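You operate a simulated robot arm through the tools that you are given. There is no shell and no other tool.

The job below is to be done with a simulated two-armed robot. You get a single attempt, and the scene is never put back.

JOB
Turn the pump dial to 10 ml. Open the stoppers drawer, fetch the white stopper from the inside of the stoppers drawer and set it on the worktop before the drying rack, then shut the drawer. Turn the shaker knob to 3. Turn the stirrer two knob to 5. Put the 250 ml cone flask from the worktop before the drying rack in the bottom of the sink. Put the orange-footed cylinder on the worktop before the drying rack away on the top of the narrow wall shelf. Push the oven kit drawer shut. Pick up the blue-footed cylinder with one hand, pass it to the other hand and put it on the top of the steel trolley. The order is free. Set down upright: cone flask, orange-footed cylinder, blue-footed cylinder.

It is judged by the outcome, as a careful person would: the job done as asked, and still so three seconds after it is handed in. It fails if anything else is knocked over, pushed out of place, dropped, spilled or broken. Lids that push on must go on centred and level and be pressed home; caps that screw on are set level and turned clockwise until they are tight.

ROBOT AND FRAMES
Two 7-joint arms with two-finger parallel grippers on one trunk, on a base that drives. Base frame: it is fixed to the floor where the robot stands at the start and does not move with it; the origin is under the middle of the robot, x ahead of it, y to its left, z up. Readings come in m, degrees, newtons and seconds.
The left shoulder is at the start at [-0.087, 0.119, 0.839], the right one opposite. With the tool pointing down near the work surface each hand reaches from about 0.1 to 0.54 m from the robot's upright axis, wherever it stands, measured 20 degrees to its own side. Places, roughly: blue-footed cylinder [-2.75, 2.75, 1.25]; bottom of the sink [-3.4, 1.6, 0.6]; cone flask [-3.75, 1.25, 1]; orange-footed cylinder [-3.75, 1.25, 1]; oven kit drawer [-2.5, 1.9, 0.7]; pump dial [-2, -1.5, 0.9]; shaker knob [-2.5, -0.7, 0.9]; stirrer two knob [-3.4, 0.3, 0.9]; stoppers drawer [-2.5, -0.8, 0.7]; top of the narrow wall shelf (13x88 cm) [-2.42, 2.9, 1.14]; top of the steel trolley [-1.8, 0.7, 0.8]; white stopper (4x3x5 cm) [-2.5, -0.9, 0.7]; worktop before the drying rack [-3.7, 1.2, 0.8]. Payload 3.43 kg a hand.
The TCP of each hand is the grasp point between the finger pads, 0.03 m short of the fingertips. In the tool frame z runs along the fingers and y along their closing line. Largest opening 0.094 m; finger width 0.028, thickness 0.01; the body of the gripper, 0.05 by 0.096 m, starts 0.055 m behind the TCP.
Orientation is that of the tool frame in the base frame, as a unit quaternion [x, y, z, w]. With the fingers straight down and closing along the base's y, the tool's x points along the base's -x, its y along +y and its z along -z.

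CONTROLS
- The arms move only by the tool nudge_tool. It takes "left_steps", "right_steps" or both (then of equal length, played together; a hand with none holds still); each is a list of rows, each an object (a shift or turn left out is 0, a gripper value left out holds the last) with "xyz": the shift along the base's x, y, z in mm, a list of three; "turn": the turn, a rotation vector about the base's x, y, z in degrees, a list of three; "gripper": the finger opening in mm, from 0 to 94. In form: [{"xyz": [x, y, z], "turn": [wx, wy, wz], "gripper": gripper}, ...]. A call has 1 to 20 rows; each row shifts and turns the commanded pose from where the row before left it. Rows are played at 5 a second. More than 0.05 m and 8.6 degrees between two rows, or a gripper value outside its range, and nothing of the call is played. A pose out of reach is approached as far as the arm can. The call stops where the force on the tool passes 40 N (or 10 N more than at its start, if that is more) or the arm is blocked; 0.2 s more then pass. Each finger travels about 0.153 m/s and halts on what it meets, pressing with about 22 N; the grip force reading is that of the motor and also rises with nothing between the fingers. The clock runs only during rows and for 0.2 s after the last one: add rows that do not move to give the fingers time. It gives the time, the measured TCP pose, the force on the tool (base axes), the opening and the grip force at its end, in the units of the frame above (readings bear some noise), with the torque about the TCP (base axes, N m) and any sound that the robot's microphone picked up.
- Cameras (640 x 400 px; columns grow to the right, rows downward): "scene" is now at [0.043, -0.0028, 1.5605]; the picture's right is [-0.03, -1.00, 0.00], its down [-0.64, 0.02, -0.77] and it looks along [0.77, -0.03, -0.64] (base axes); focal length 286 px, centre (320, 200). "left" rides on the left gripper at [0.076, -0.014, -0.102] in its tool frame; the picture's right is [0.18, 0.98, 0.00], its down [-0.75, 0.14, -0.64] and it looks along [-0.63, 0.12, 0.77] (tool axes); focal length 243 px, centre (320, 200). "right" rides on the right gripper at [0.076, 0.014, -0.102] in its tool frame; the picture's right is [-0.18, 0.98, 0.00], its down [-0.75, -0.14, -0.64] and it looks along [-0.63, -0.12, 0.77] (tool axes); focal length 243 px, centre (320, 200). There is no depth. A picture from a camera that has moved, and an enlarged one, comes with that camera's place and axes in the base frame and with its lens.
- snapshot(camera): a new picture of that camera. The clock stands still meanwhile.
- move_column(by): slides the trunk up (or, below 0, down) by that many m; the arms and the scene camera ride with it, the base frame stays. It gives what a move gives, with no picture.
- roll_base(legs): drives the robot by 1 to 6 legs, each [ahead, left, turn to the left] in m, m and degrees, along the robot's own axes; the way and the turn of a leg run together, so that a leg with both is an arc; at most 1.5 m and 180 degrees a leg. The arms and the cameras ride along, it lands a little off, and it stops where it bumps. It gives what a move gives.
- aim_head(pan, tilt): turns the head with the scene camera to pan (to the left, within 143 degrees either way) and tilt (down, from -29 to 69), counted from straight ahead of the robot. It gives what a move gives.
- zoom(camera, box): a new picture of the part [left, top, right, bottom] of that camera's present view, enlarged. The clock stands still meanwhile.
- finish_job(): hands the job in; it is judged then, once.

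Places have to be worked out from the pictures, the camera data and where the tool is seen. Open the grippers and draw the arms clear of the work before you hand the job in, unless the task says otherwise.

The tools are called after "Call:" as a command line: name --argument value ..., lists and objects as JSON in quotes. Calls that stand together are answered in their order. nudge_tool: Moves the arms, as the interface text tells. Its arguments: {"type":"object","properties":{"left_steps":{"type":"array","items":{"type":"object","properties":{"xyz":{"type":"array","items":{"type":"number"}},"turn":{"type":"array","items":{"type":"number"}},"gripper":{"type":"number"}}}},"right_steps":{"type":"array","items":{"type":"object","properties":{"xyz":{"type":"array","items":{"type":"number"}},"turn":{"type":"array","items":{"type":"number"}},"gripper":{"type":"number"}}}}},"required":[]} The other tools are called the same way: move_column (by) slides the trunk up or down; roll_base (legs) drives the base; aim_head (pan, tilt) turns the head that bears the scene camera; snapshot (camera) takes a picture; zoom (camera, box) takes an enlarged picture of a part of a camera's view; finish_job () hands the job in.

At the start:

```text
time_s: 0.0
left_eef_pos: [0.3426, 0.1193, 1.1248]
left_tool_rot: [0.0, 1.0, 0.001, 0.0]
left_force: [-0.2, -0.4, 0.6]
left_torque: [0.01, 0.02, 0.0]
left_grip_width: 0.0941
left_finger_force: 0.0
right_eef_pos: [0.3235, -0.1658, 1.2199]
right_tool_rot: [0.0, 1.0, 0.001, 0.0]
right_force: [0.5, 0.1, -0.1]
right_torque: [-0.01, 0.02, 0.03]
right_grip_width: 0.0939
right_finger_force: 0.1
trunk travel left (down, up): [-0.264, 0.072]
robot x, y, heading: [0.0022, -0.0006, 0.0]
head pan, tilt: [-1.9, 39.5]
```

scene: 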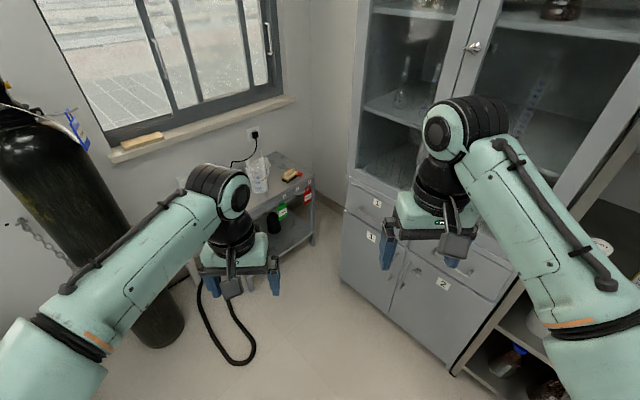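
right: 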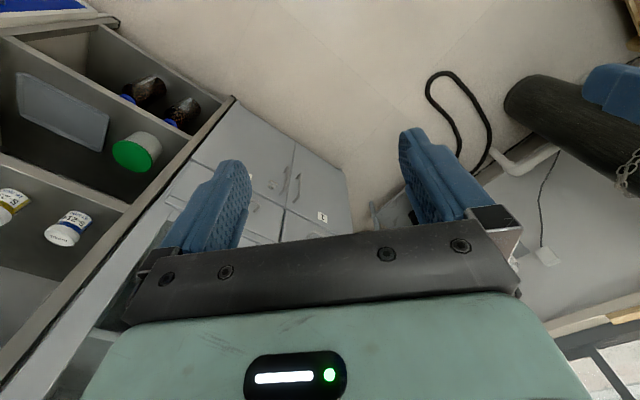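
left: 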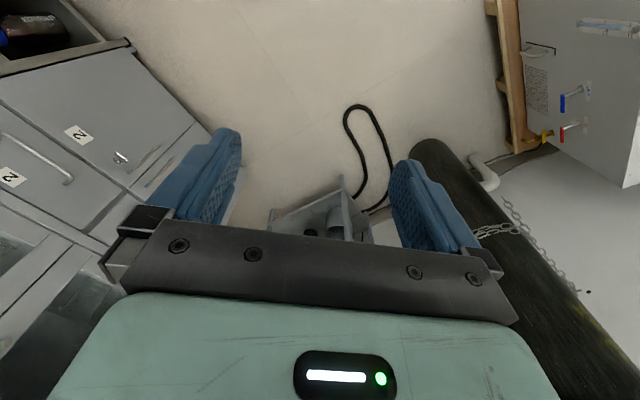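

The robot faces away from the work, which lies at negative x. I look around with the head first.

Call:
aim_head --pan 140 --tilt 20

Call:
snapshot --camera "scene"

Call:
aim_head --pan -140 --tilt 20

Call:
snapshot --camera "scene"

```text
time_s: 2.2
left_eef_pos: [0.3434, 0.1191, 1.1241]
left_tool_rot: [0.0, 1.0, 0.0, 0.0]
left_force: [-0.2, -0.4, 0.1]
left_torque: [0.0, 0.0, 0.01]
left_grip_width: 0.0937
left_finger_force: 0.0
right_eef_pos: [0.3242, -0.166, 1.2184]
right_tool_rot: [0.0, 1.0, 0.0, 0.001]
right_force: [-0.4, 0.4, 0.9]
right_torque: [-0.02, -0.02, 0.01]
right_grip_width: 0.0941
right_finger_force: 0.0
trunk travel left (down, up): [-0.264, 0.072]
robot x, y, heading: [0.0017, 0.0009, 0.1]
head pan, tilt: [140.0, 20.0]
```

```text
taken
camera scene: at [-0.1136, 0.06, 1.5912], right [0.64, 0.77, 0.0], down [0.26, -0.22, -0.94], along [-0.72, 0.6, -0.34], focal length 286 px, centre (320, 200)
```

scene: 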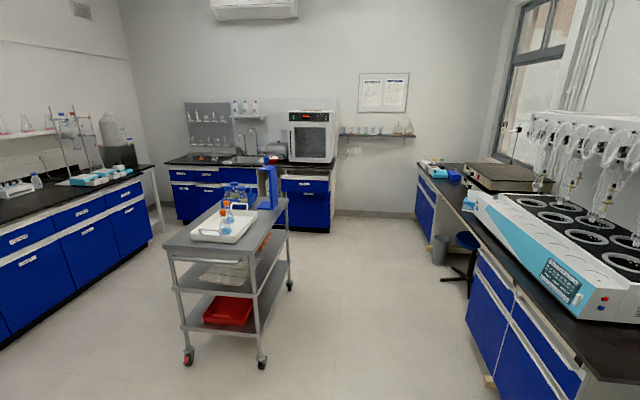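

```text
time_s: 6.1
left_eef_pos: [0.3441, 0.1192, 1.1248]
left_tool_rot: [0.0, 1.0, 0.0, 0.0]
left_force: [-0.1, 0.7, -0.4]
left_torque: [0.01, -0.03, -0.02]
left_grip_width: 0.094
left_finger_force: 0.2
right_eef_pos: [0.3231, -0.1663, 1.217]
right_tool_rot: [0.0, 1.0, 0.0, 0.0]
right_force: [0.8, -0.4, 1.3]
right_torque: [-0.01, 0.01, -0.01]
right_grip_width: 0.094
right_finger_force: 0.1
trunk travel left (down, up): [-0.264, 0.072]
robot x, y, heading: [0.0016, 0.0035, 0.3]
head pan, tilt: [-140.0, 20.0]
```

```text
taken
camera scene: at [-0.1136, -0.0598, 1.5912], right [-0.64, 0.77, 0.0], down [0.26, 0.22, -0.94], along [-0.72, -0.6, -0.34], focal length 286 px, centre (320, 200)
```

scene: 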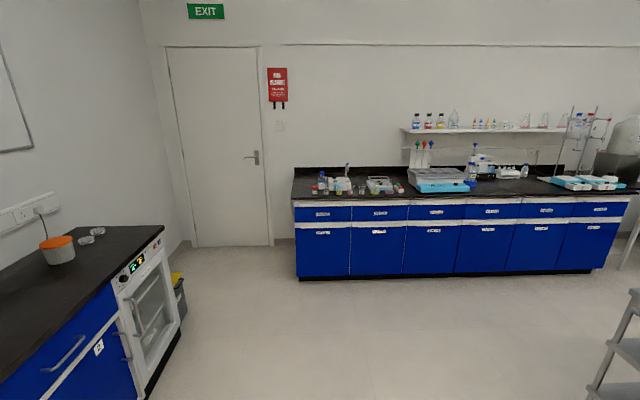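

The room is rotated about 40° to the base frame. I zoom into the bench regions for details.

Call:
zoom --camera "scene" --box '[280, 90, 640, 290]'

Call:
zoom --camera "scene" --box '[290, 130, 470, 250]'

Call:
zoom --camera "scene" --box '[400, 90, 640, 250]'

Call:
aim_head --pan 140 --tilt 20

Call:
zoom --camera "scene" --box '[160, 80, 440, 240]'

Call:
zoom --camera "scene" --box '[0, 90, 320, 290]'

```text
1.78 times, centred on (460, 190) of scene
camera zoom: at [-0.1136, -0.0598, 1.5912], right [-0.64, 0.77, 0.0], down [0.26, 0.22, -0.94], along [-0.72, -0.6, -0.34], focal length 509 px, centre (71, 218)
```

zoom: 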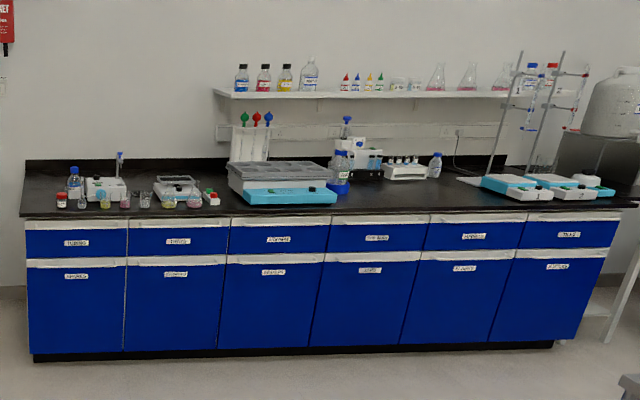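

```text
3.33 times, centred on (380, 190) of scene
camera zoom: at [-0.1136, -0.0598, 1.5912], right [-0.64, 0.77, 0.0], down [0.26, 0.22, -0.94], along [-0.72, -0.6, -0.34], focal length 955 px, centre (120, 233)
```

zoom: 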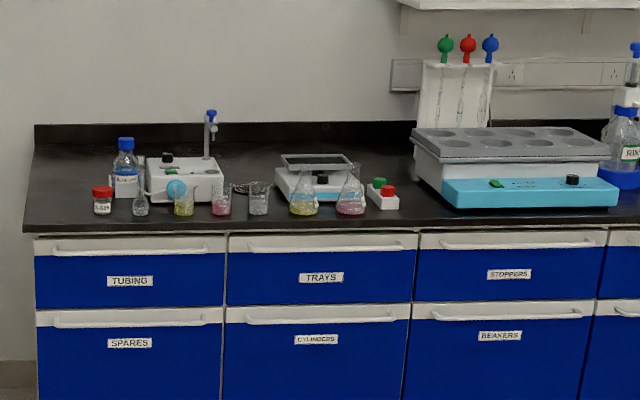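

```text
2.50 times, centred on (520, 170) of scene
camera zoom: at [-0.1136, -0.0598, 1.5912], right [-0.64, 0.77, 0.0], down [0.26, 0.22, -0.94], along [-0.72, -0.6, -0.34], focal length 716 px, centre (-180, 275)
```

zoom: 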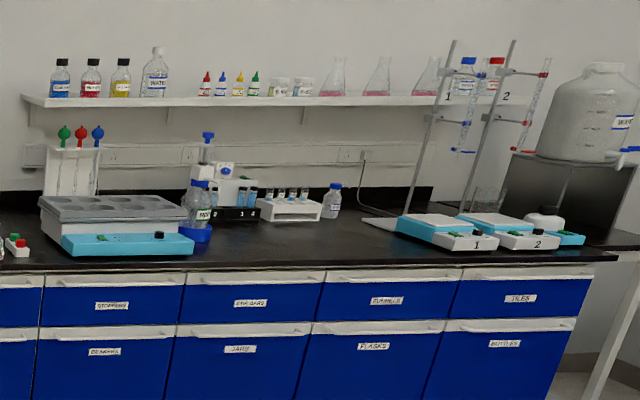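

```text
time_s: 10.0
left_eef_pos: [0.3435, 0.1197, 1.1244]
left_tool_rot: [0.0, 1.0, 0.0, 0.001]
left_force: [0.9, -0.2, 0.1]
left_torque: [0.0, -0.01, -0.02]
left_grip_width: 0.094
left_finger_force: 0.0
right_eef_pos: [0.3226, -0.1656, 1.2175]
right_tool_rot: [0.0, 1.0, 0.0, 0.0]
right_force: [-0.6, -0.3, 0.6]
right_torque: [0.01, 0.04, 0.03]
right_grip_width: 0.0939
right_finger_force: 0.0
trunk travel left (down, up): [-0.264, 0.072]
robot x, y, heading: [-0.002, 0.001, -0.1]
head pan, tilt: [140.0, 20.0]
```

```text
2.29 times, centred on (300, 160) of scene
camera zoom: at [-0.1136, 0.06, 1.5912], right [0.64, 0.77, 0.0], down [0.26, -0.22, -0.94], along [-0.72, 0.6, -0.34], focal length 655 px, centre (366, 291)
```

zoom: 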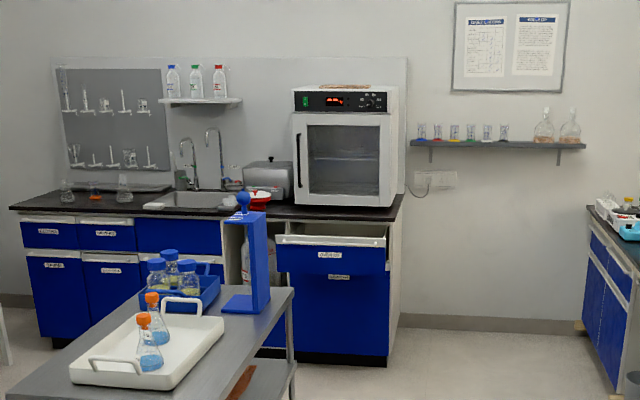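

```text
2.00 times, centred on (160, 190) of scene
camera zoom: at [-0.1136, 0.06, 1.5912], right [0.64, 0.77, 0.0], down [0.26, -0.22, -0.94], along [-0.72, 0.6, -0.34], focal length 573 px, centre (640, 220)
```

zoom: 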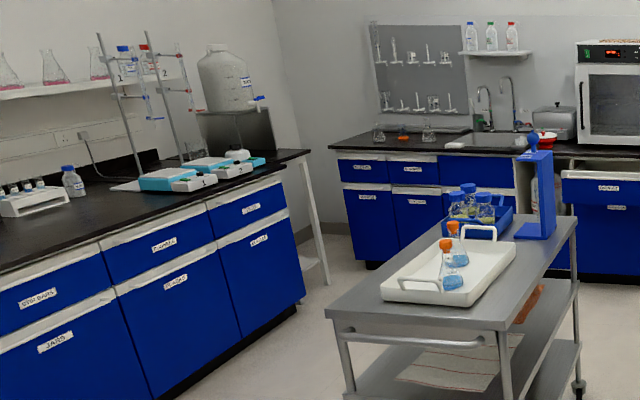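

Bench A (pump/shaker/stirrers) lies facing about heading -137.5°, bench B (sink/oven) about +132.5°. I turn toward bench A and drive to roughly 0.85 m in front of the pump.

Call:
roll_base --legs '[[0, 0, -137.5], [1.35, -0.24, 0]]'

Call:
aim_head --pan 0 --tilt 30

Call:
snapshot --camera "scene"

```text
time_s: 22.5
left_eef_pos: [-1.3089, -1.0887, 1.1246]
left_tool_rot: [0.925, 0.381, 0.0, 0.0]
left_force: [-0.4, 0.2, -0.3]
left_torque: [0.02, 0.02, 0.04]
left_grip_width: 0.0938
left_finger_force: 0.1
right_eef_pos: [-1.4953, -0.8735, 1.2184]
right_tool_rot: [0.925, 0.38, 0.0, 0.0]
right_force: [0.0, -0.8, 0.3]
right_torque: [0.05, -0.01, -0.01]
right_grip_width: 0.094
right_finger_force: 0.1
trunk travel left (down, up): [-0.264, 0.072]
robot x, y, heading: [-1.1489, -0.7624, -135.2]
head pan, tilt: [140.0, 20.0]
```

```text
time_s: 24.8
left_eef_pos: [-1.308, -1.0902, 1.1239]
left_tool_rot: [0.925, 0.38, 0.0, 0.001]
left_force: [0.1, -0.6, -0.1]
left_torque: [0.0, -0.02, 0.0]
left_grip_width: 0.0941
left_finger_force: 0.1
right_eef_pos: [-1.4954, -0.8735, 1.2184]
right_tool_rot: [0.925, 0.38, 0.0, 0.0]
right_force: [0.1, -0.2, 0.6]
right_torque: [0.0, 0.0, -0.01]
right_grip_width: 0.0941
right_finger_force: 0.1
trunk travel left (down, up): [-0.264, 0.072]
robot x, y, heading: [-1.1491, -0.7655, -135.4]
head pan, tilt: [0.0, 30.0]
```

```text
taken
camera scene: at [-1.1803, -0.7966, 1.5751], right [-0.7, 0.71, 0.0], down [0.36, 0.35, -0.87], along [-0.62, -0.61, -0.5], focal length 286 px, centre (320, 200)
```

scene: 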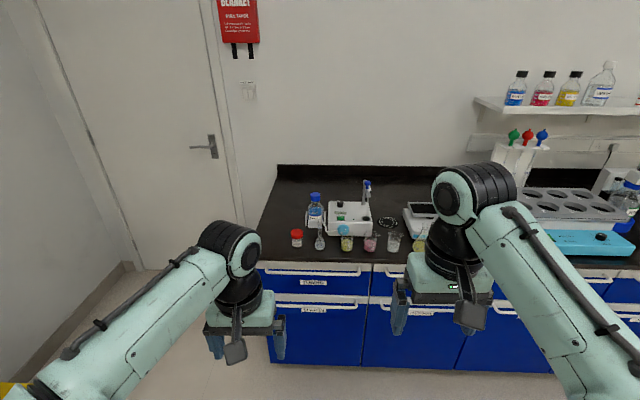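

Facing the bench. I zoom in on the pump and its surroundings.

Call:
zoom --camera "scene" --box '[260, 160, 440, 290]'

Call:
zoom --camera "scene" --box '[310, 190, 390, 250]'

```text
3.08 times, centred on (350, 225) of scene
camera zoom: at [-1.1803, -0.7966, 1.5751], right [-0.7, 0.71, 0.0], down [0.36, 0.35, -0.87], along [-0.62, -0.61, -0.5], focal length 881 px, centre (228, 123)
```

zoom: 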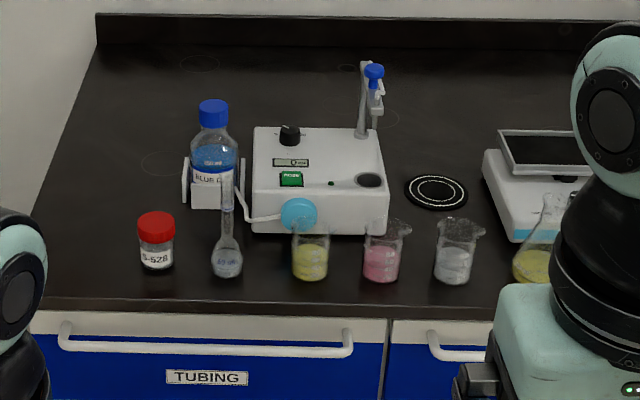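

```text
6.67 times, centred on (350, 220) of scene
camera zoom: at [-1.1803, -0.7966, 1.5751], right [-0.7, 0.71, 0.0], down [0.36, 0.35, -0.87], along [-0.62, -0.61, -0.5], focal length 1910 px, centre (120, 67)
```

zoom: 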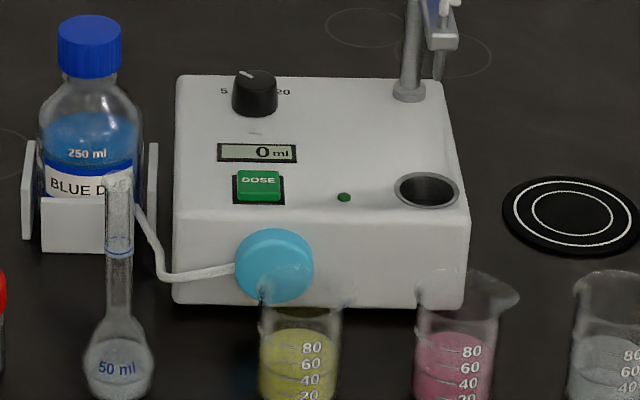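

The pump dial is the black knob on top (marks 5 … 20). I approach in steps with a small left offset so the right hand lies over it.

Call:
roll_base --legs '[[0.5, 0.1, -1.5]]'

Call:
aim_head --pan 0 --tilt 55

Call:
snapshot --camera "scene"

Call:
snapshot --camera "right"

```text
time_s: 27.7
left_eef_pos: [-1.6059, -1.5005, 1.1244]
left_tool_rot: [0.93, 0.367, 0.0, 0.0]
left_force: [-0.4, -0.2, -0.1]
left_torque: [-0.01, 0.03, 0.0]
left_grip_width: 0.094
left_finger_force: 0.1
right_eef_pos: [-1.787, -1.2777, 1.2184]
right_tool_rot: [0.93, 0.367, -0.001, 0.0]
right_force: [-0.3, 0.2, -0.3]
right_torque: [0.0, 0.02, 0.0]
right_grip_width: 0.094
right_finger_force: 0.1
trunk travel left (down, up): [-0.264, 0.072]
robot x, y, heading: [-1.4377, -1.1809, -137.1]
head pan, tilt: [0.0, 30.0]
```

```text
time_s: 28.6
left_eef_pos: [-1.606, -1.4993, 1.1247]
left_tool_rot: [0.93, 0.367, 0.001, 0.0]
left_force: [1.3, -0.6, -0.7]
left_torque: [0.01, -0.01, 0.01]
left_grip_width: 0.0939
left_finger_force: 0.1
right_eef_pos: [-1.7861, -1.2775, 1.2184]
right_tool_rot: [0.93, 0.367, -0.001, 0.001]
right_force: [0.7, 0.9, -0.2]
right_torque: [-0.03, -0.02, 0.0]
right_grip_width: 0.0939
right_finger_force: 0.1
trunk travel left (down, up): [-0.264, 0.072]
robot x, y, heading: [-1.4382, -1.1776, -136.7]
head pan, tilt: [0.0, 55.0]
```

```text
taken
camera scene: at [-1.4557, -1.1977, 1.5391], right [-0.68, 0.73, 0.0], down [0.6, 0.56, -0.57], along [-0.42, -0.39, -0.82], focal length 286 px, centre (320, 200)
```

scene: 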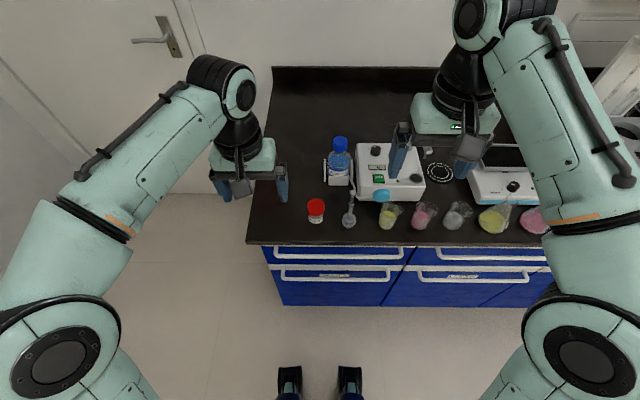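

```text
taken
camera right: at [-1.7202, -1.236, 1.3216], right [0.54, -0.84, 0.0], down [-0.65, -0.41, 0.64], along [-0.54, -0.35, -0.77], focal length 243 px, centre (320, 200)
```

right: 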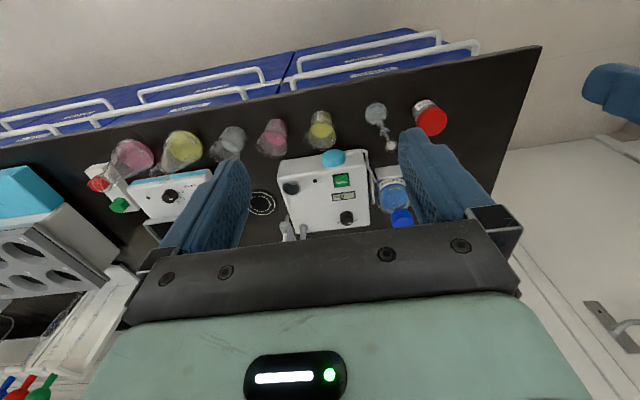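

Knob top triangulates to about (-1.995, -1.482, 0.945), and I'm aligned with the bench. I move ahead another 0.12 m so it is within top-down reach.

Call:
roll_base --legs '[[0.12, 0, 0]]'

Call:
snapshot --camera "scene"

Call:
snapshot --camera "right"

```text
time_s: 29.9
left_eef_pos: [-1.6925, -1.5828, 1.1252]
left_tool_rot: [0.93, 0.368, 0.0, 0.0]
left_force: [-0.1, -0.5, -0.1]
left_torque: [0.02, 0.01, 0.0]
left_grip_width: 0.0939
left_finger_force: 0.0
right_eef_pos: [-1.8738, -1.3617, 1.2181]
right_tool_rot: [0.93, 0.368, 0.0, 0.001]
right_force: [0.2, 1.1, -0.9]
right_torque: [0.02, -0.01, -0.02]
right_grip_width: 0.0938
right_finger_force: 0.1
trunk travel left (down, up): [-0.264, 0.072]
robot x, y, heading: [-1.53, -1.2576, -136.9]
head pan, tilt: [0.0, 55.0]
```

```text
taken
camera scene: at [-1.5434, -1.28, 1.539], right [-0.68, 0.73, 0.0], down [0.6, 0.56, -0.57], along [-0.42, -0.39, -0.82], focal length 286 px, centre (320, 200)
```

scene: 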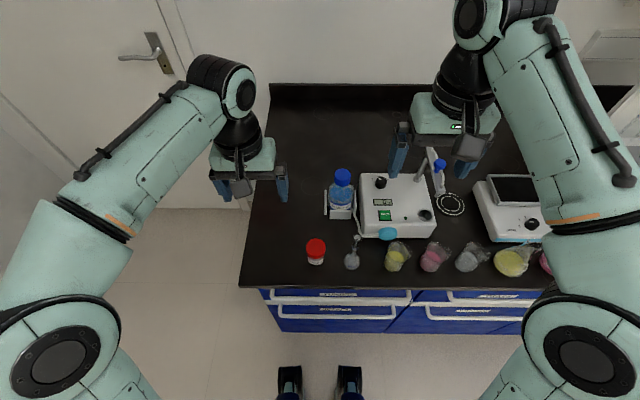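

```text
taken
camera right: at [-1.8078, -1.3187, 1.3215], right [0.54, -0.84, 0.0], down [-0.65, -0.41, 0.64], along [-0.54, -0.35, -0.77], focal length 243 px, centre (320, 200)
```

right: 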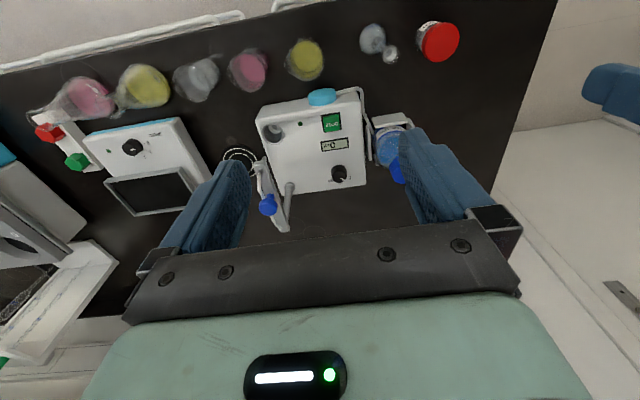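

I zoom in on the dial from both cameras.

Call:
zoom --camera "right" --box '[300, 140, 380, 200]'

Call:
zoom --camera "scene" --box '[340, 160, 420, 220]'

```text
6.67 times, centred on (340, 170) of right
camera zoom: at [-1.8078, -1.3187, 1.3215], right [0.54, -0.84, 0.0], down [-0.65, -0.41, 0.64], along [-0.54, -0.35, -0.77], focal length 1618 px, centre (187, 400)
```

zoom: 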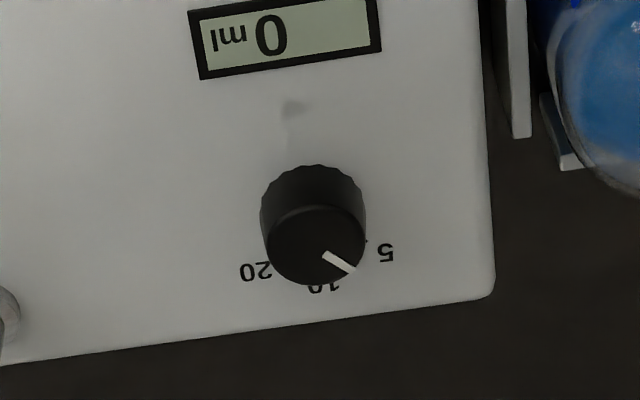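

```text
6.67 times, centred on (380, 190) of scene
camera zoom: at [-1.5434, -1.28, 1.539], right [-0.68, 0.73, 0.0], down [0.6, 0.56, -0.57], along [-0.42, -0.39, -0.82], focal length 1910 px, centre (-80, 267)
```

zoom: 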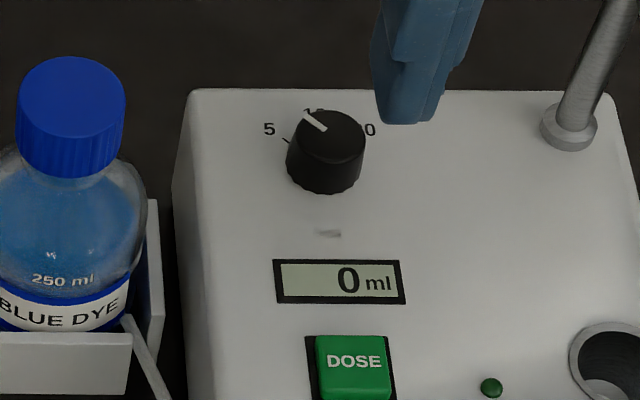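

The pointer sits at "5" (about 45° left), "10" is straight back: about 45° clockwise from above. I bring the right hand above the knob, narrowing the fingers.

Call:
nudge_tool --right_steps '[{"xyz": [-31, -30.5, 0], "gripper": 60}, {"xyz": [-31, -30.5, 0]}, {"xyz": [-31, -30.5, 0]}, {"xyz": [-31, -30.5, 0]}, {"xyz": [0, 0, -40]}, {"xyz": [0, 0, -40]}, {"xyz": [0, 0, -40]}, {"xyz": [0, 0, -30]}, {}]'

Call:
snapshot --camera "right"

Call:
snapshot --camera "scene"

```text
time_s: 31.9
left_eef_pos: [-1.6934, -1.5817, 1.1247]
left_tool_rot: [0.93, 0.368, 0.0, 0.001]
left_force: [-0.8, -0.1, 1.1]
left_torque: [0.0, 0.03, -0.02]
left_grip_width: 0.094
left_finger_force: 0.0
right_eef_pos: [-1.8918, -1.3741, 1.0667]
right_tool_rot: [0.93, 0.368, 0.0, 0.0]
right_force: [0.6, -0.1, -0.7]
right_torque: [-0.02, 0.0, 0.03]
right_grip_width: 0.0597
right_finger_force: 0.0
right hand out of reach, approached as far as the arm can: row 1, 2, 3, 4
trunk travel left (down, up): [-0.264, 0.072]
robot x, y, heading: [-1.5259, -1.2567, -136.5]
head pan, tilt: [0.0, 55.0]
```

```text
taken
camera right: at [-1.8252, -1.3331, 1.1706], right [0.54, -0.84, 0.0], down [-0.65, -0.41, 0.64], along [-0.54, -0.35, -0.77], focal length 243 px, centre (320, 200)
```

right: 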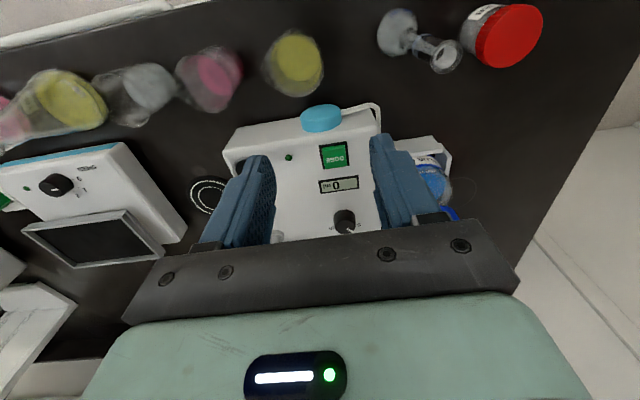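

```text
taken
camera scene: at [-1.5431, -1.2798, 1.5391], right [-0.68, 0.73, 0.0], down [0.6, 0.56, -0.57], along [-0.42, -0.39, -0.82], focal length 286 px, centre (320, 200)
```

scene: 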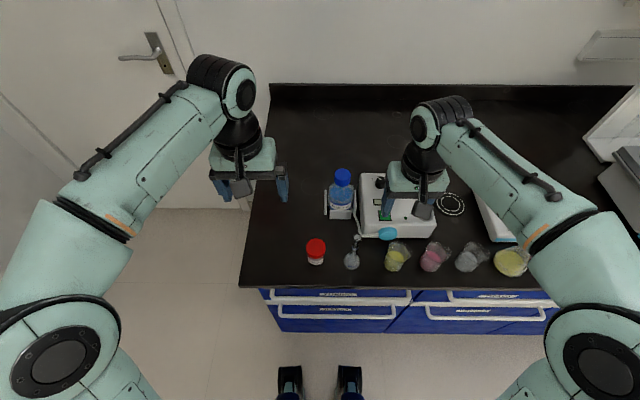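

At that height the reach was exceeded. I raise the trunk fully to gain reach.

Call:
move_column --by 0.07

Call:
nudge_tool --right_steps '[{"xyz": [0, 0, -40]}, {"xyz": [0, 0, -36]}, {"xyz": [-27, -27, 0]}, {"xyz": [-27, -27, 0]}, {"xyz": [-27, -27, 0]}, {"xyz": [-24, -28, 0]}, {}]'

Call:
snapshot --camera "right"

```text
time_s: 33.0
left_eef_pos: [-1.6927, -1.5821, 1.1945]
left_tool_rot: [0.93, 0.368, 0.0, 0.0]
left_force: [0.2, 0.0, 0.1]
left_torque: [-0.03, 0.03, 0.01]
left_grip_width: 0.0939
left_finger_force: 0.0
right_eef_pos: [-1.8894, -1.3742, 1.1367]
right_tool_rot: [0.93, 0.369, 0.001, 0.0]
right_force: [0.3, 0.0, -0.2]
right_torque: [-0.01, -0.01, 0.05]
right_grip_width: 0.06
right_finger_force: 0.1
trunk travel left (down, up): [-0.334, 0.002]
robot x, y, heading: [-1.5234, -1.2617, -136.8]
head pan, tilt: [0.0, 55.0]
```

```text
time_s: 34.5
left_eef_pos: [-1.6935, -1.5827, 1.1956]
left_tool_rot: [0.93, 0.369, 0.0, 0.0]
left_force: [0.2, -0.1, 0.1]
left_torque: [-0.02, -0.01, 0.0]
left_grip_width: 0.0939
left_finger_force: 0.0
right_eef_pos: [-1.9975, -1.483, 1.0626]
right_tool_rot: [0.93, 0.367, 0.0, 0.001]
right_force: [-1.1, 0.4, -0.3]
right_torque: [0.02, 0.0, 0.01]
right_grip_width: 0.0597
right_finger_force: 0.2
trunk travel left (down, up): [-0.334, 0.002]
robot x, y, heading: [-1.5231, -1.2615, -137.1]
head pan, tilt: [0.0, 55.0]
```

```text
taken
camera right: at [-1.9304, -1.4416, 1.1659], right [0.54, -0.84, 0.0], down [-0.65, -0.41, 0.64], along [-0.54, -0.35, -0.77], focal length 243 px, centre (320, 200)
```

right: 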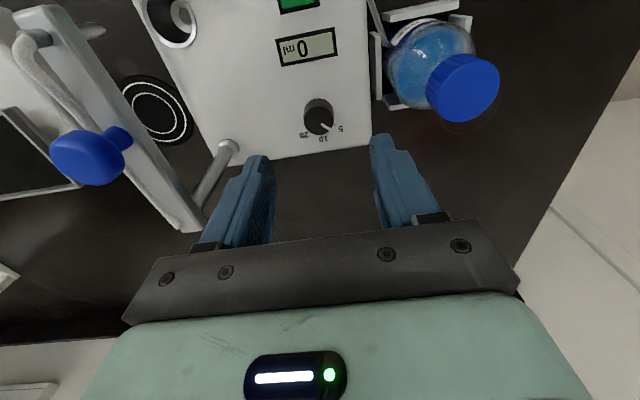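

The TCP projects nearly onto the knob top. I zoom to verify alignment and pointer.

Call:
zoom --camera "right" --box '[270, 80, 370, 155]'

```text
5.33 times, centred on (320, 118) of right
camera zoom: at [-1.9304, -1.4416, 1.1659], right [0.54, -0.84, 0.0], down [-0.65, -0.41, 0.64], along [-0.54, -0.35, -0.77], focal length 1294 px, centre (320, 640)
```

zoom: 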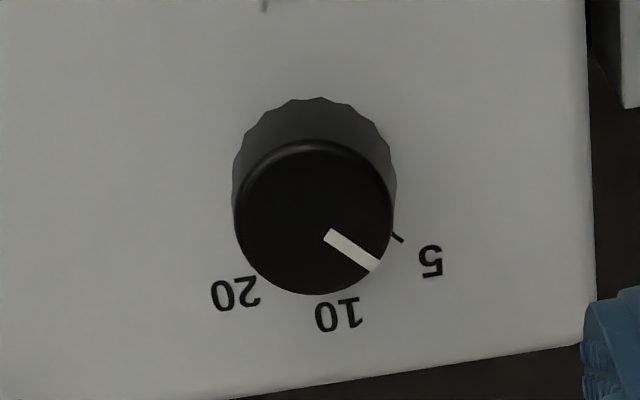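

Knob is about 3–4 mm further than the TCP; I shift, descend to z≈0.970 (fingertips ~0.94) and close gently on the knob.

Call:
nudge_tool --right_steps '[{"xyz": [-3, -4, -30], "gripper": 55}, {"xyz": [0, 0, -30]}, {"xyz": [0, 0, -20]}, {"xyz": [0, 0, -12]}, {}, {"gripper": 40}, {}]'

Call:
snapshot --camera "right"

Call:
zoom --camera "scene" --box '[340, 120, 480, 225]'

```text
time_s: 36.1
left_eef_pos: [-1.6932, -1.5824, 1.1948]
left_tool_rot: [0.93, 0.368, 0.0, 0.0]
left_force: [0.5, 0.0, 0.4]
left_torque: [0.03, -0.02, 0.01]
left_grip_width: 0.0941
left_finger_force: 0.0
right_eef_pos: [-1.9993, -1.4891, 0.9711]
right_tool_rot: [0.93, 0.368, 0.0, 0.001]
right_force: [0.4, 0.9, -0.4]
right_torque: [0.0, -0.01, 0.02]
right_grip_width: 0.0401
right_finger_force: 0.1
trunk travel left (down, up): [-0.334, 0.002]
robot x, y, heading: [-1.5274, -1.2624, -136.7]
head pan, tilt: [0.0, 55.0]
```

```text
taken
camera right: at [-1.9331, -1.4466, 1.0739], right [0.54, -0.84, 0.0], down [-0.65, -0.41, 0.64], along [-0.54, -0.35, -0.77], focal length 243 px, centre (320, 200)
```

right: 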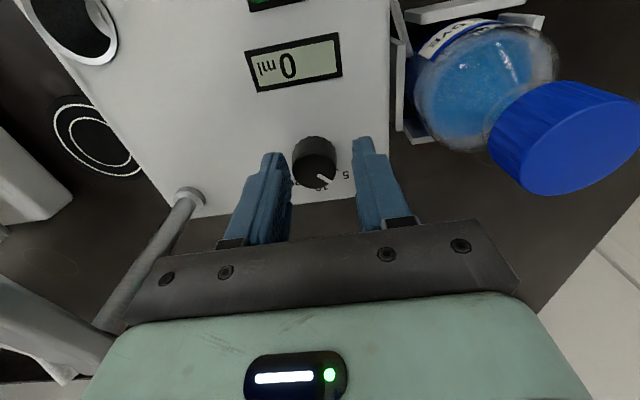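

```text
3.81 times, centred on (410, 172) of scene
camera zoom: at [-1.5426, -1.2792, 1.6135], right [-0.68, 0.73, 0.0], down [0.6, 0.56, -0.57], along [-0.42, -0.39, -0.82], focal length 1091 px, centre (-23, 305)
```

zoom: 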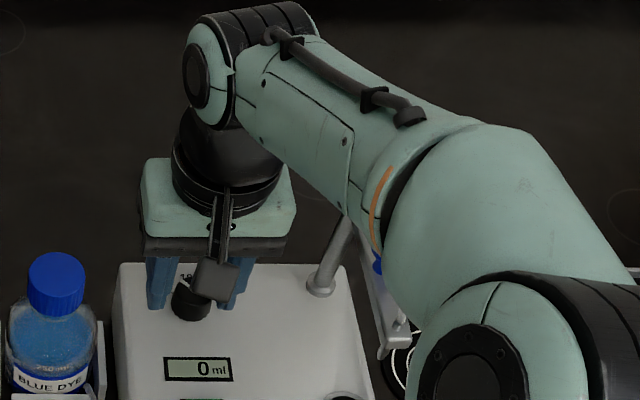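

Call:
zoom --camera "right" --box '[260, 120, 380, 195]'

```text
5.33 times, centred on (320, 158) of right
camera zoom: at [-1.9331, -1.4466, 1.0739], right [0.54, -0.84, 0.0], down [-0.65, -0.41, 0.64], along [-0.54, -0.35, -0.77], focal length 1294 px, centre (320, 427)
```

zoom: 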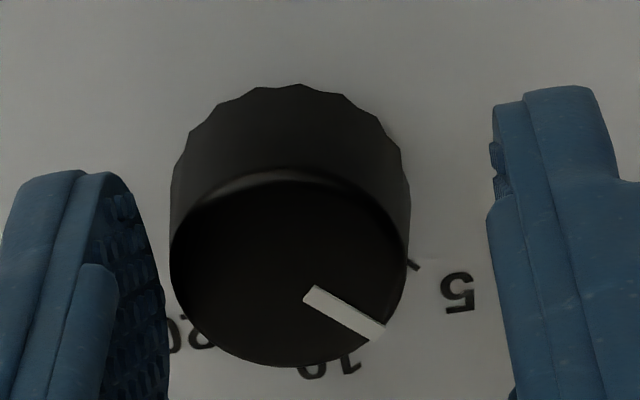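

Knob is ~3 mm to image-left; I recentre, lower 3 mm and close.

Call:
nudge_tool --right_steps '[{"xyz": [-1.7, 2.7, -3]}, {}, {"gripper": 24}, {}, {}]'

Call:
zoom --camera "right" --box '[260, 120, 380, 195]'

```text
time_s: 37.4
left_eef_pos: [-1.694, -1.5815, 1.195]
left_tool_rot: [0.93, 0.368, 0.0, 0.0]
left_force: [-0.4, 0.1, 0.1]
left_torque: [0.01, 0.01, -0.01]
left_grip_width: 0.094
left_finger_force: 0.1
right_eef_pos: [-2.0023, -1.4853, 0.9679]
right_tool_rot: [0.93, 0.368, -0.001, 0.001]
right_force: [-6.9, 6.5, 1.4]
right_torque: [0.26, 0.41, -0.05]
right_grip_width: 0.0284
right_finger_force: 45.2
trunk travel left (down, up): [-0.334, 0.002]
robot x, y, heading: [-1.5289, -1.2614, -136.9]
head pan, tilt: [0.0, 55.0]
```

```text
5.33 times, centred on (320, 158) of right
camera zoom: at [-1.9363, -1.4432, 1.0703], right [0.54, -0.84, 0.0], down [-0.65, -0.41, 0.64], along [-0.54, -0.35, -0.77], focal length 1294 px, centre (320, 427)
```

zoom: 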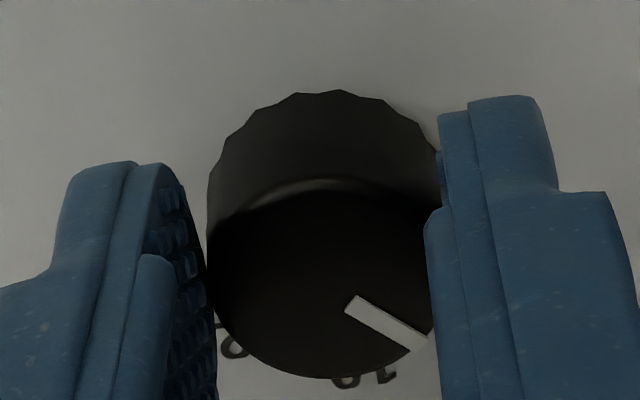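

Gripped at 28.4 mm with a small side load; I ease 1 mm that way and turn 45° clockwise.

Call:
nudge_tool --right_steps '[{"xyz": [-1, 1, 0]}, {"turn": [0, 0, -7.5]}, {"turn": [0, 0, -7.5]}, {"turn": [0, 0, -7.5]}, {"turn": [0, 0, -7.5]}, {"turn": [0, 0, -7.5]}, {"turn": [0, 0, -7.5]}, {}]'

Call:
snapshot --camera "right"

Call:
zoom --camera "scene" --box '[340, 120, 480, 225]'

```text
time_s: 39.1
left_eef_pos: [-1.6932, -1.5844, 1.1946]
left_tool_rot: [0.93, 0.368, 0.0, -0.001]
left_force: [0.3, 0.4, -0.5]
left_torque: [-0.03, 0.0, 0.01]
left_grip_width: 0.094
left_finger_force: 0.1
right_eef_pos: [-2.0009, -1.4879, 0.9679]
right_tool_rot: [1.0, -0.016, -0.001, 0.001]
right_force: [-6.0, -15.0, 5.6]
right_torque: [-0.73, 0.65, 0.08]
right_grip_width: 0.0284
right_finger_force: 45.5
trunk travel left (down, up): [-0.334, 0.002]
robot x, y, heading: [-1.525, -1.262, -136.8]
head pan, tilt: [0.0, 55.0]
```

```text
taken
camera right: at [-1.9243, -1.505, 1.0703], right [-0.21, -0.98, 0.0], down [-0.75, 0.17, 0.64], along [-0.63, 0.13, -0.77], focal length 243 px, centre (320, 200)
```

right: 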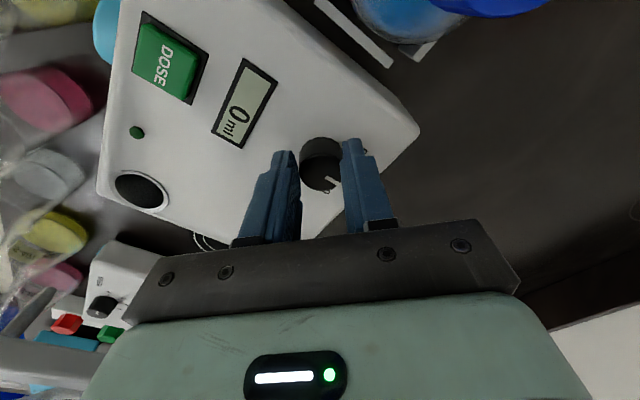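

```text
3.81 times, centred on (410, 172) of scene
camera zoom: at [-1.543, -1.2813, 1.6135], right [-0.69, 0.73, 0.0], down [0.6, 0.56, -0.57], along [-0.42, -0.39, -0.82], focal length 1091 px, centre (-23, 305)
```

zoom: 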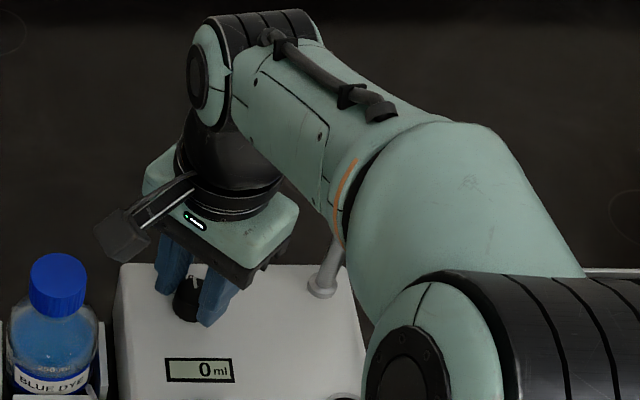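

The pointer seems straight back now. I release carefully, rise and check the dial.

Call:
nudge_tool --right_steps '[{"gripper": 45}, {}, {"xyz": [0, 0, 30]}, {"xyz": [0, 0, 40]}, {}]'

Call:
snapshot --camera "right"

Call:
zoom --camera "scene" --box '[340, 170, 420, 220]'

```text
time_s: 40.4
left_eef_pos: [-1.6935, -1.5828, 1.195]
left_tool_rot: [0.93, 0.368, 0.0, 0.0]
left_force: [-0.8, -0.9, 0.0]
left_torque: [0.01, -0.01, 0.01]
left_grip_width: 0.0938
left_finger_force: 0.0
right_eef_pos: [-2.0014, -1.4844, 1.0375]
right_tool_rot: [1.0, -0.016, 0.0, 0.0]
right_force: [0.0, 0.5, 0.4]
right_torque: [-0.02, -0.03, 0.03]
right_grip_width: 0.0449
right_finger_force: 0.0
trunk travel left (down, up): [-0.334, 0.002]
robot x, y, heading: [-1.5231, -1.2632, -136.8]
head pan, tilt: [0.0, 55.0]
```

```text
taken
camera right: at [-1.926, -1.5014, 1.1399], right [-0.21, -0.98, 0.0], down [-0.75, 0.16, 0.64], along [-0.63, 0.14, -0.77], focal length 243 px, centre (320, 200)
```

right: 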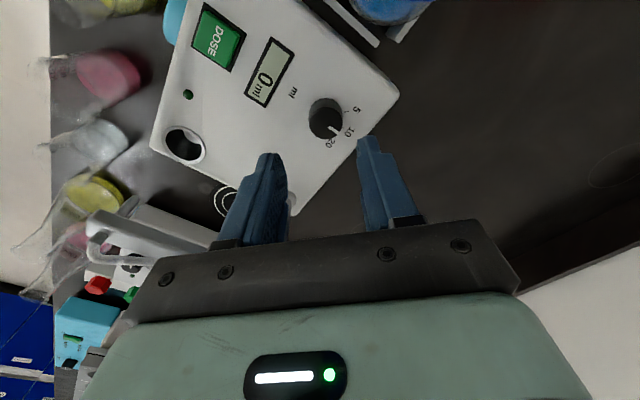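

```text
8.00 times, centred on (380, 195) of scene
camera zoom: at [-1.5428, -1.2793, 1.6135], right [-0.68, 0.73, 0.0], down [0.6, 0.56, -0.57], along [-0.42, -0.39, -0.82], focal length 2292 px, centre (-160, 240)
```

zoom: 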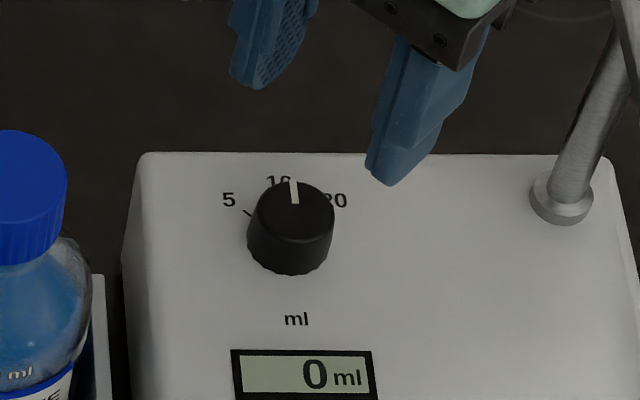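

Call:
zoom --camera "right" --box '[270, 80, 390, 155]'

```text
5.33 times, centred on (330, 118) of right
camera zoom: at [-1.926, -1.5014, 1.1399], right [-0.21, -0.98, 0.0], down [-0.75, 0.16, 0.64], along [-0.63, 0.14, -0.77], focal length 1294 px, centre (267, 640)
```

zoom: 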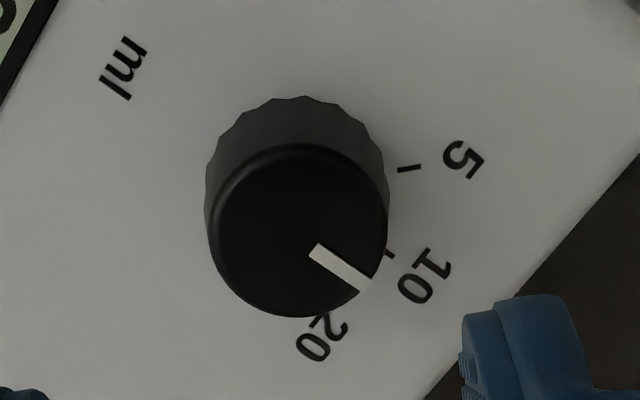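

The pointer is on the 10 tick within a few degrees. I raise and draw back the hand, restoring its yaw.

Call:
nudge_tool --right_steps '[{"xyz": [0, 0, 40], "turn": [0, 0, 7.5]}, {"xyz": [15, 15, 40], "turn": [0, 0, 7.5]}, {"xyz": [25, 23, 30], "turn": [0, 0, 7.5]}, {"xyz": [25, 23, 30], "turn": [0, 0, 7.5]}, {"xyz": [25, 23, 20], "turn": [0, 0, 7.5]}, {"xyz": [30, 28, 0], "turn": [0, 0, 7.5]}, {}]'

Call:
roll_base --legs '[[-0.45, 0, 0], [0, -0.9, 0]]'

Call:
snapshot --camera "scene"

```text
time_s: 42.0
left_eef_pos: [-1.6935, -1.5838, 1.1945]
left_tool_rot: [0.93, 0.368, 0.0, 0.001]
left_force: [-0.3, -0.4, 0.4]
left_torque: [0.03, -0.02, -0.01]
left_grip_width: 0.0938
left_finger_force: 0.1
right_eef_pos: [-1.8833, -1.3751, 1.1952]
right_tool_rot: [0.929, 0.37, 0.0, 0.0]
right_force: [0.4, -0.8, -0.3]
right_torque: [-0.01, -0.02, 0.01]
right_grip_width: 0.045
right_finger_force: 0.2
trunk travel left (down, up): [-0.334, 0.002]
robot x, y, heading: [-1.5271, -1.2612, -136.9]
head pan, tilt: [0.0, 55.0]
```

```text
time_s: 52.5
left_eef_pos: [-1.9733, -0.6081, 1.1949]
left_tool_rot: [0.934, 0.357, 0.0, 0.0]
left_force: [0.0, -1.5, 0.7]
left_torque: [-0.04, -0.01, 0.01]
left_grip_width: 0.0939
left_finger_force: 0.0
right_eef_pos: [-2.1584, -0.3945, 1.1956]
right_tool_rot: [0.934, 0.358, 0.0, 0.0]
right_force: [-0.4, -0.6, 0.1]
right_torque: [0.0, 0.02, 0.02]
right_grip_width: 0.0447
right_finger_force: 0.1
trunk travel left (down, up): [-0.334, 0.002]
robot x, y, heading: [-1.7984, -0.2882, -138.3]
head pan, tilt: [0.0, 55.0]
```

```text
taken
camera scene: at [-1.8167, -0.3083, 1.6135], right [-0.67, 0.74, 0.0], down [0.61, 0.55, -0.57], along [-0.43, -0.38, -0.82], focal length 286 px, centre (320, 200)
```

scene: 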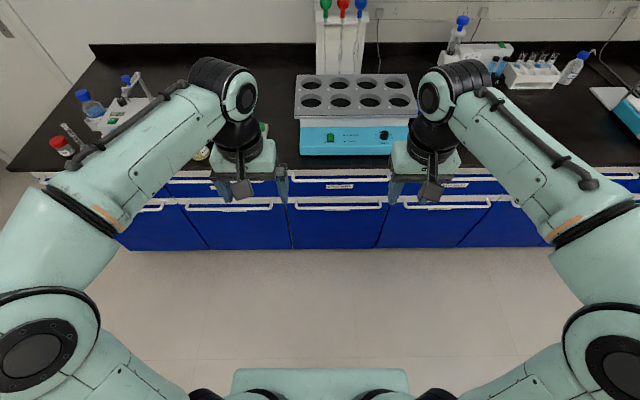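

Now facing the shaker and the stoppers drawer. I zoom for details.

Call:
zoom --camera "scene" --box '[280, 60, 440, 220]'

Call:
zoom --camera "scene" --box '[350, 110, 430, 160]'

```text
2.50 times, centred on (360, 140) of scene
camera zoom: at [-1.8167, -0.3083, 1.6135], right [-0.67, 0.74, 0.0], down [0.61, 0.55, -0.57], along [-0.43, -0.38, -0.82], focal length 716 px, centre (220, 350)
```

zoom: 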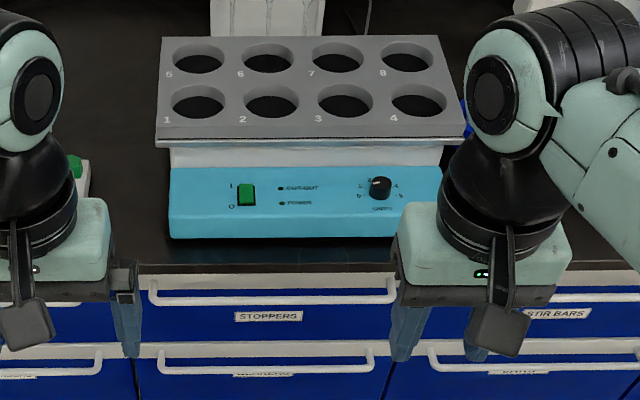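

```text
8.00 times, centred on (390, 135) of scene
camera zoom: at [-1.8167, -0.3083, 1.6135], right [-0.67, 0.74, 0.0], down [0.61, 0.55, -0.57], along [-0.43, -0.38, -0.82], focal length 2292 px, centre (-240, 720)
```

zoom: 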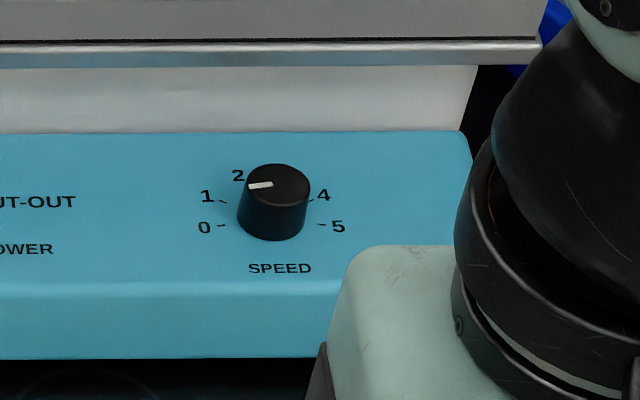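

The shaker knob points at "0"; 3 is likely ~120° clockwise. I drive closer so that the right hand can reach it from above.

Call:
roll_base --legs '[[0.3, -0.05, 1.3]]'

Call:
snapshot --camera "scene"

Call:
snapshot --camera "right"

```text
time_s: 54.6
left_eef_pos: [-2.2215, -0.7795, 1.1942]
left_tool_rot: [0.93, 0.368, 0.0, 0.0]
left_force: [0.3, -0.7, -0.6]
left_torque: [0.03, -0.01, 0.03]
left_grip_width: 0.0941
left_finger_force: 0.1
right_eef_pos: [-2.4113, -0.5713, 1.1949]
right_tool_rot: [0.93, 0.368, 0.0, 0.0]
right_force: [-0.3, 0.3, 0.1]
right_torque: [0.03, 0.0, 0.01]
right_grip_width: 0.045
right_finger_force: 0.0
trunk travel left (down, up): [-0.334, 0.002]
robot x, y, heading: [-2.0527, -0.4587, -136.9]
head pan, tilt: [0.0, 55.0]
```

```text
taken
camera scene: at [-2.0711, -0.4761, 1.6133], right [-0.68, 0.73, 0.0], down [0.6, 0.56, -0.57], along [-0.42, -0.39, -0.82], focal length 286 px, centre (320, 200)
```

scene: 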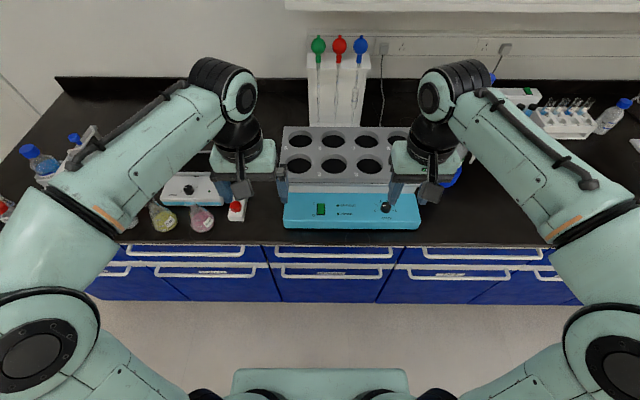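

```text
taken
camera right: at [-2.3454, -0.5287, 1.2985], right [0.54, -0.84, 0.0], down [-0.65, -0.41, 0.64], along [-0.54, -0.35, -0.77], focal length 243 px, centre (320, 200)
```

right: 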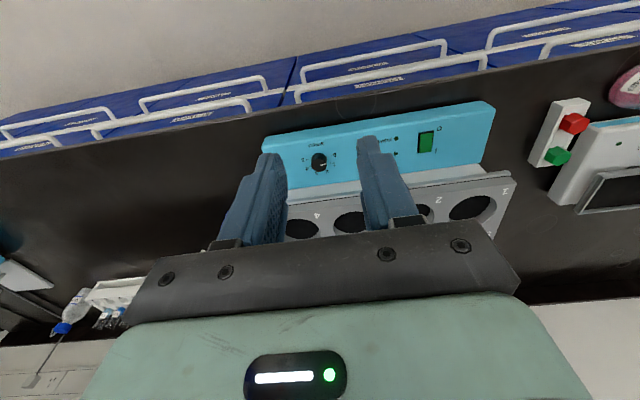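

Call:
zoom --camera "right" --box '[280, 125, 360, 185]'

Call:
zoom --camera "scene" --box '[350, 180, 430, 235]'

```text
6.67 times, centred on (320, 155) of right
camera zoom: at [-2.3454, -0.5287, 1.2985], right [0.54, -0.84, 0.0], down [-0.65, -0.41, 0.64], along [-0.54, -0.35, -0.77], focal length 1618 px, centre (320, 500)
```

zoom: 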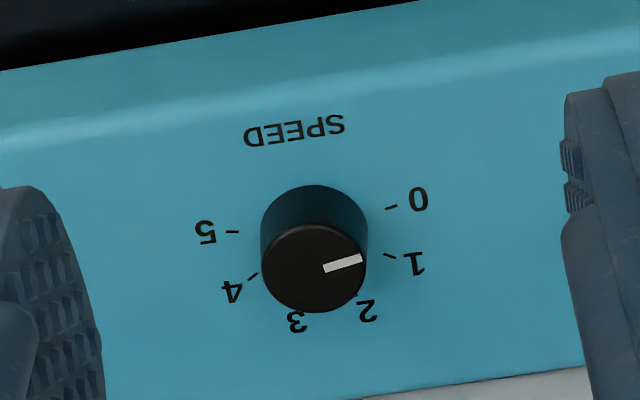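

```text
7.27 times, centred on (390, 208) of scene
camera zoom: at [-2.0711, -0.4761, 1.6133], right [-0.68, 0.73, 0.0], down [0.6, 0.56, -0.57], along [-0.42, -0.39, -0.82], focal length 2083 px, centre (-189, 146)
```

zoom: 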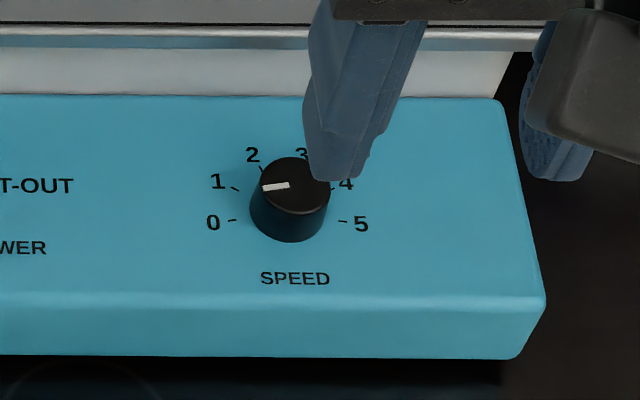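

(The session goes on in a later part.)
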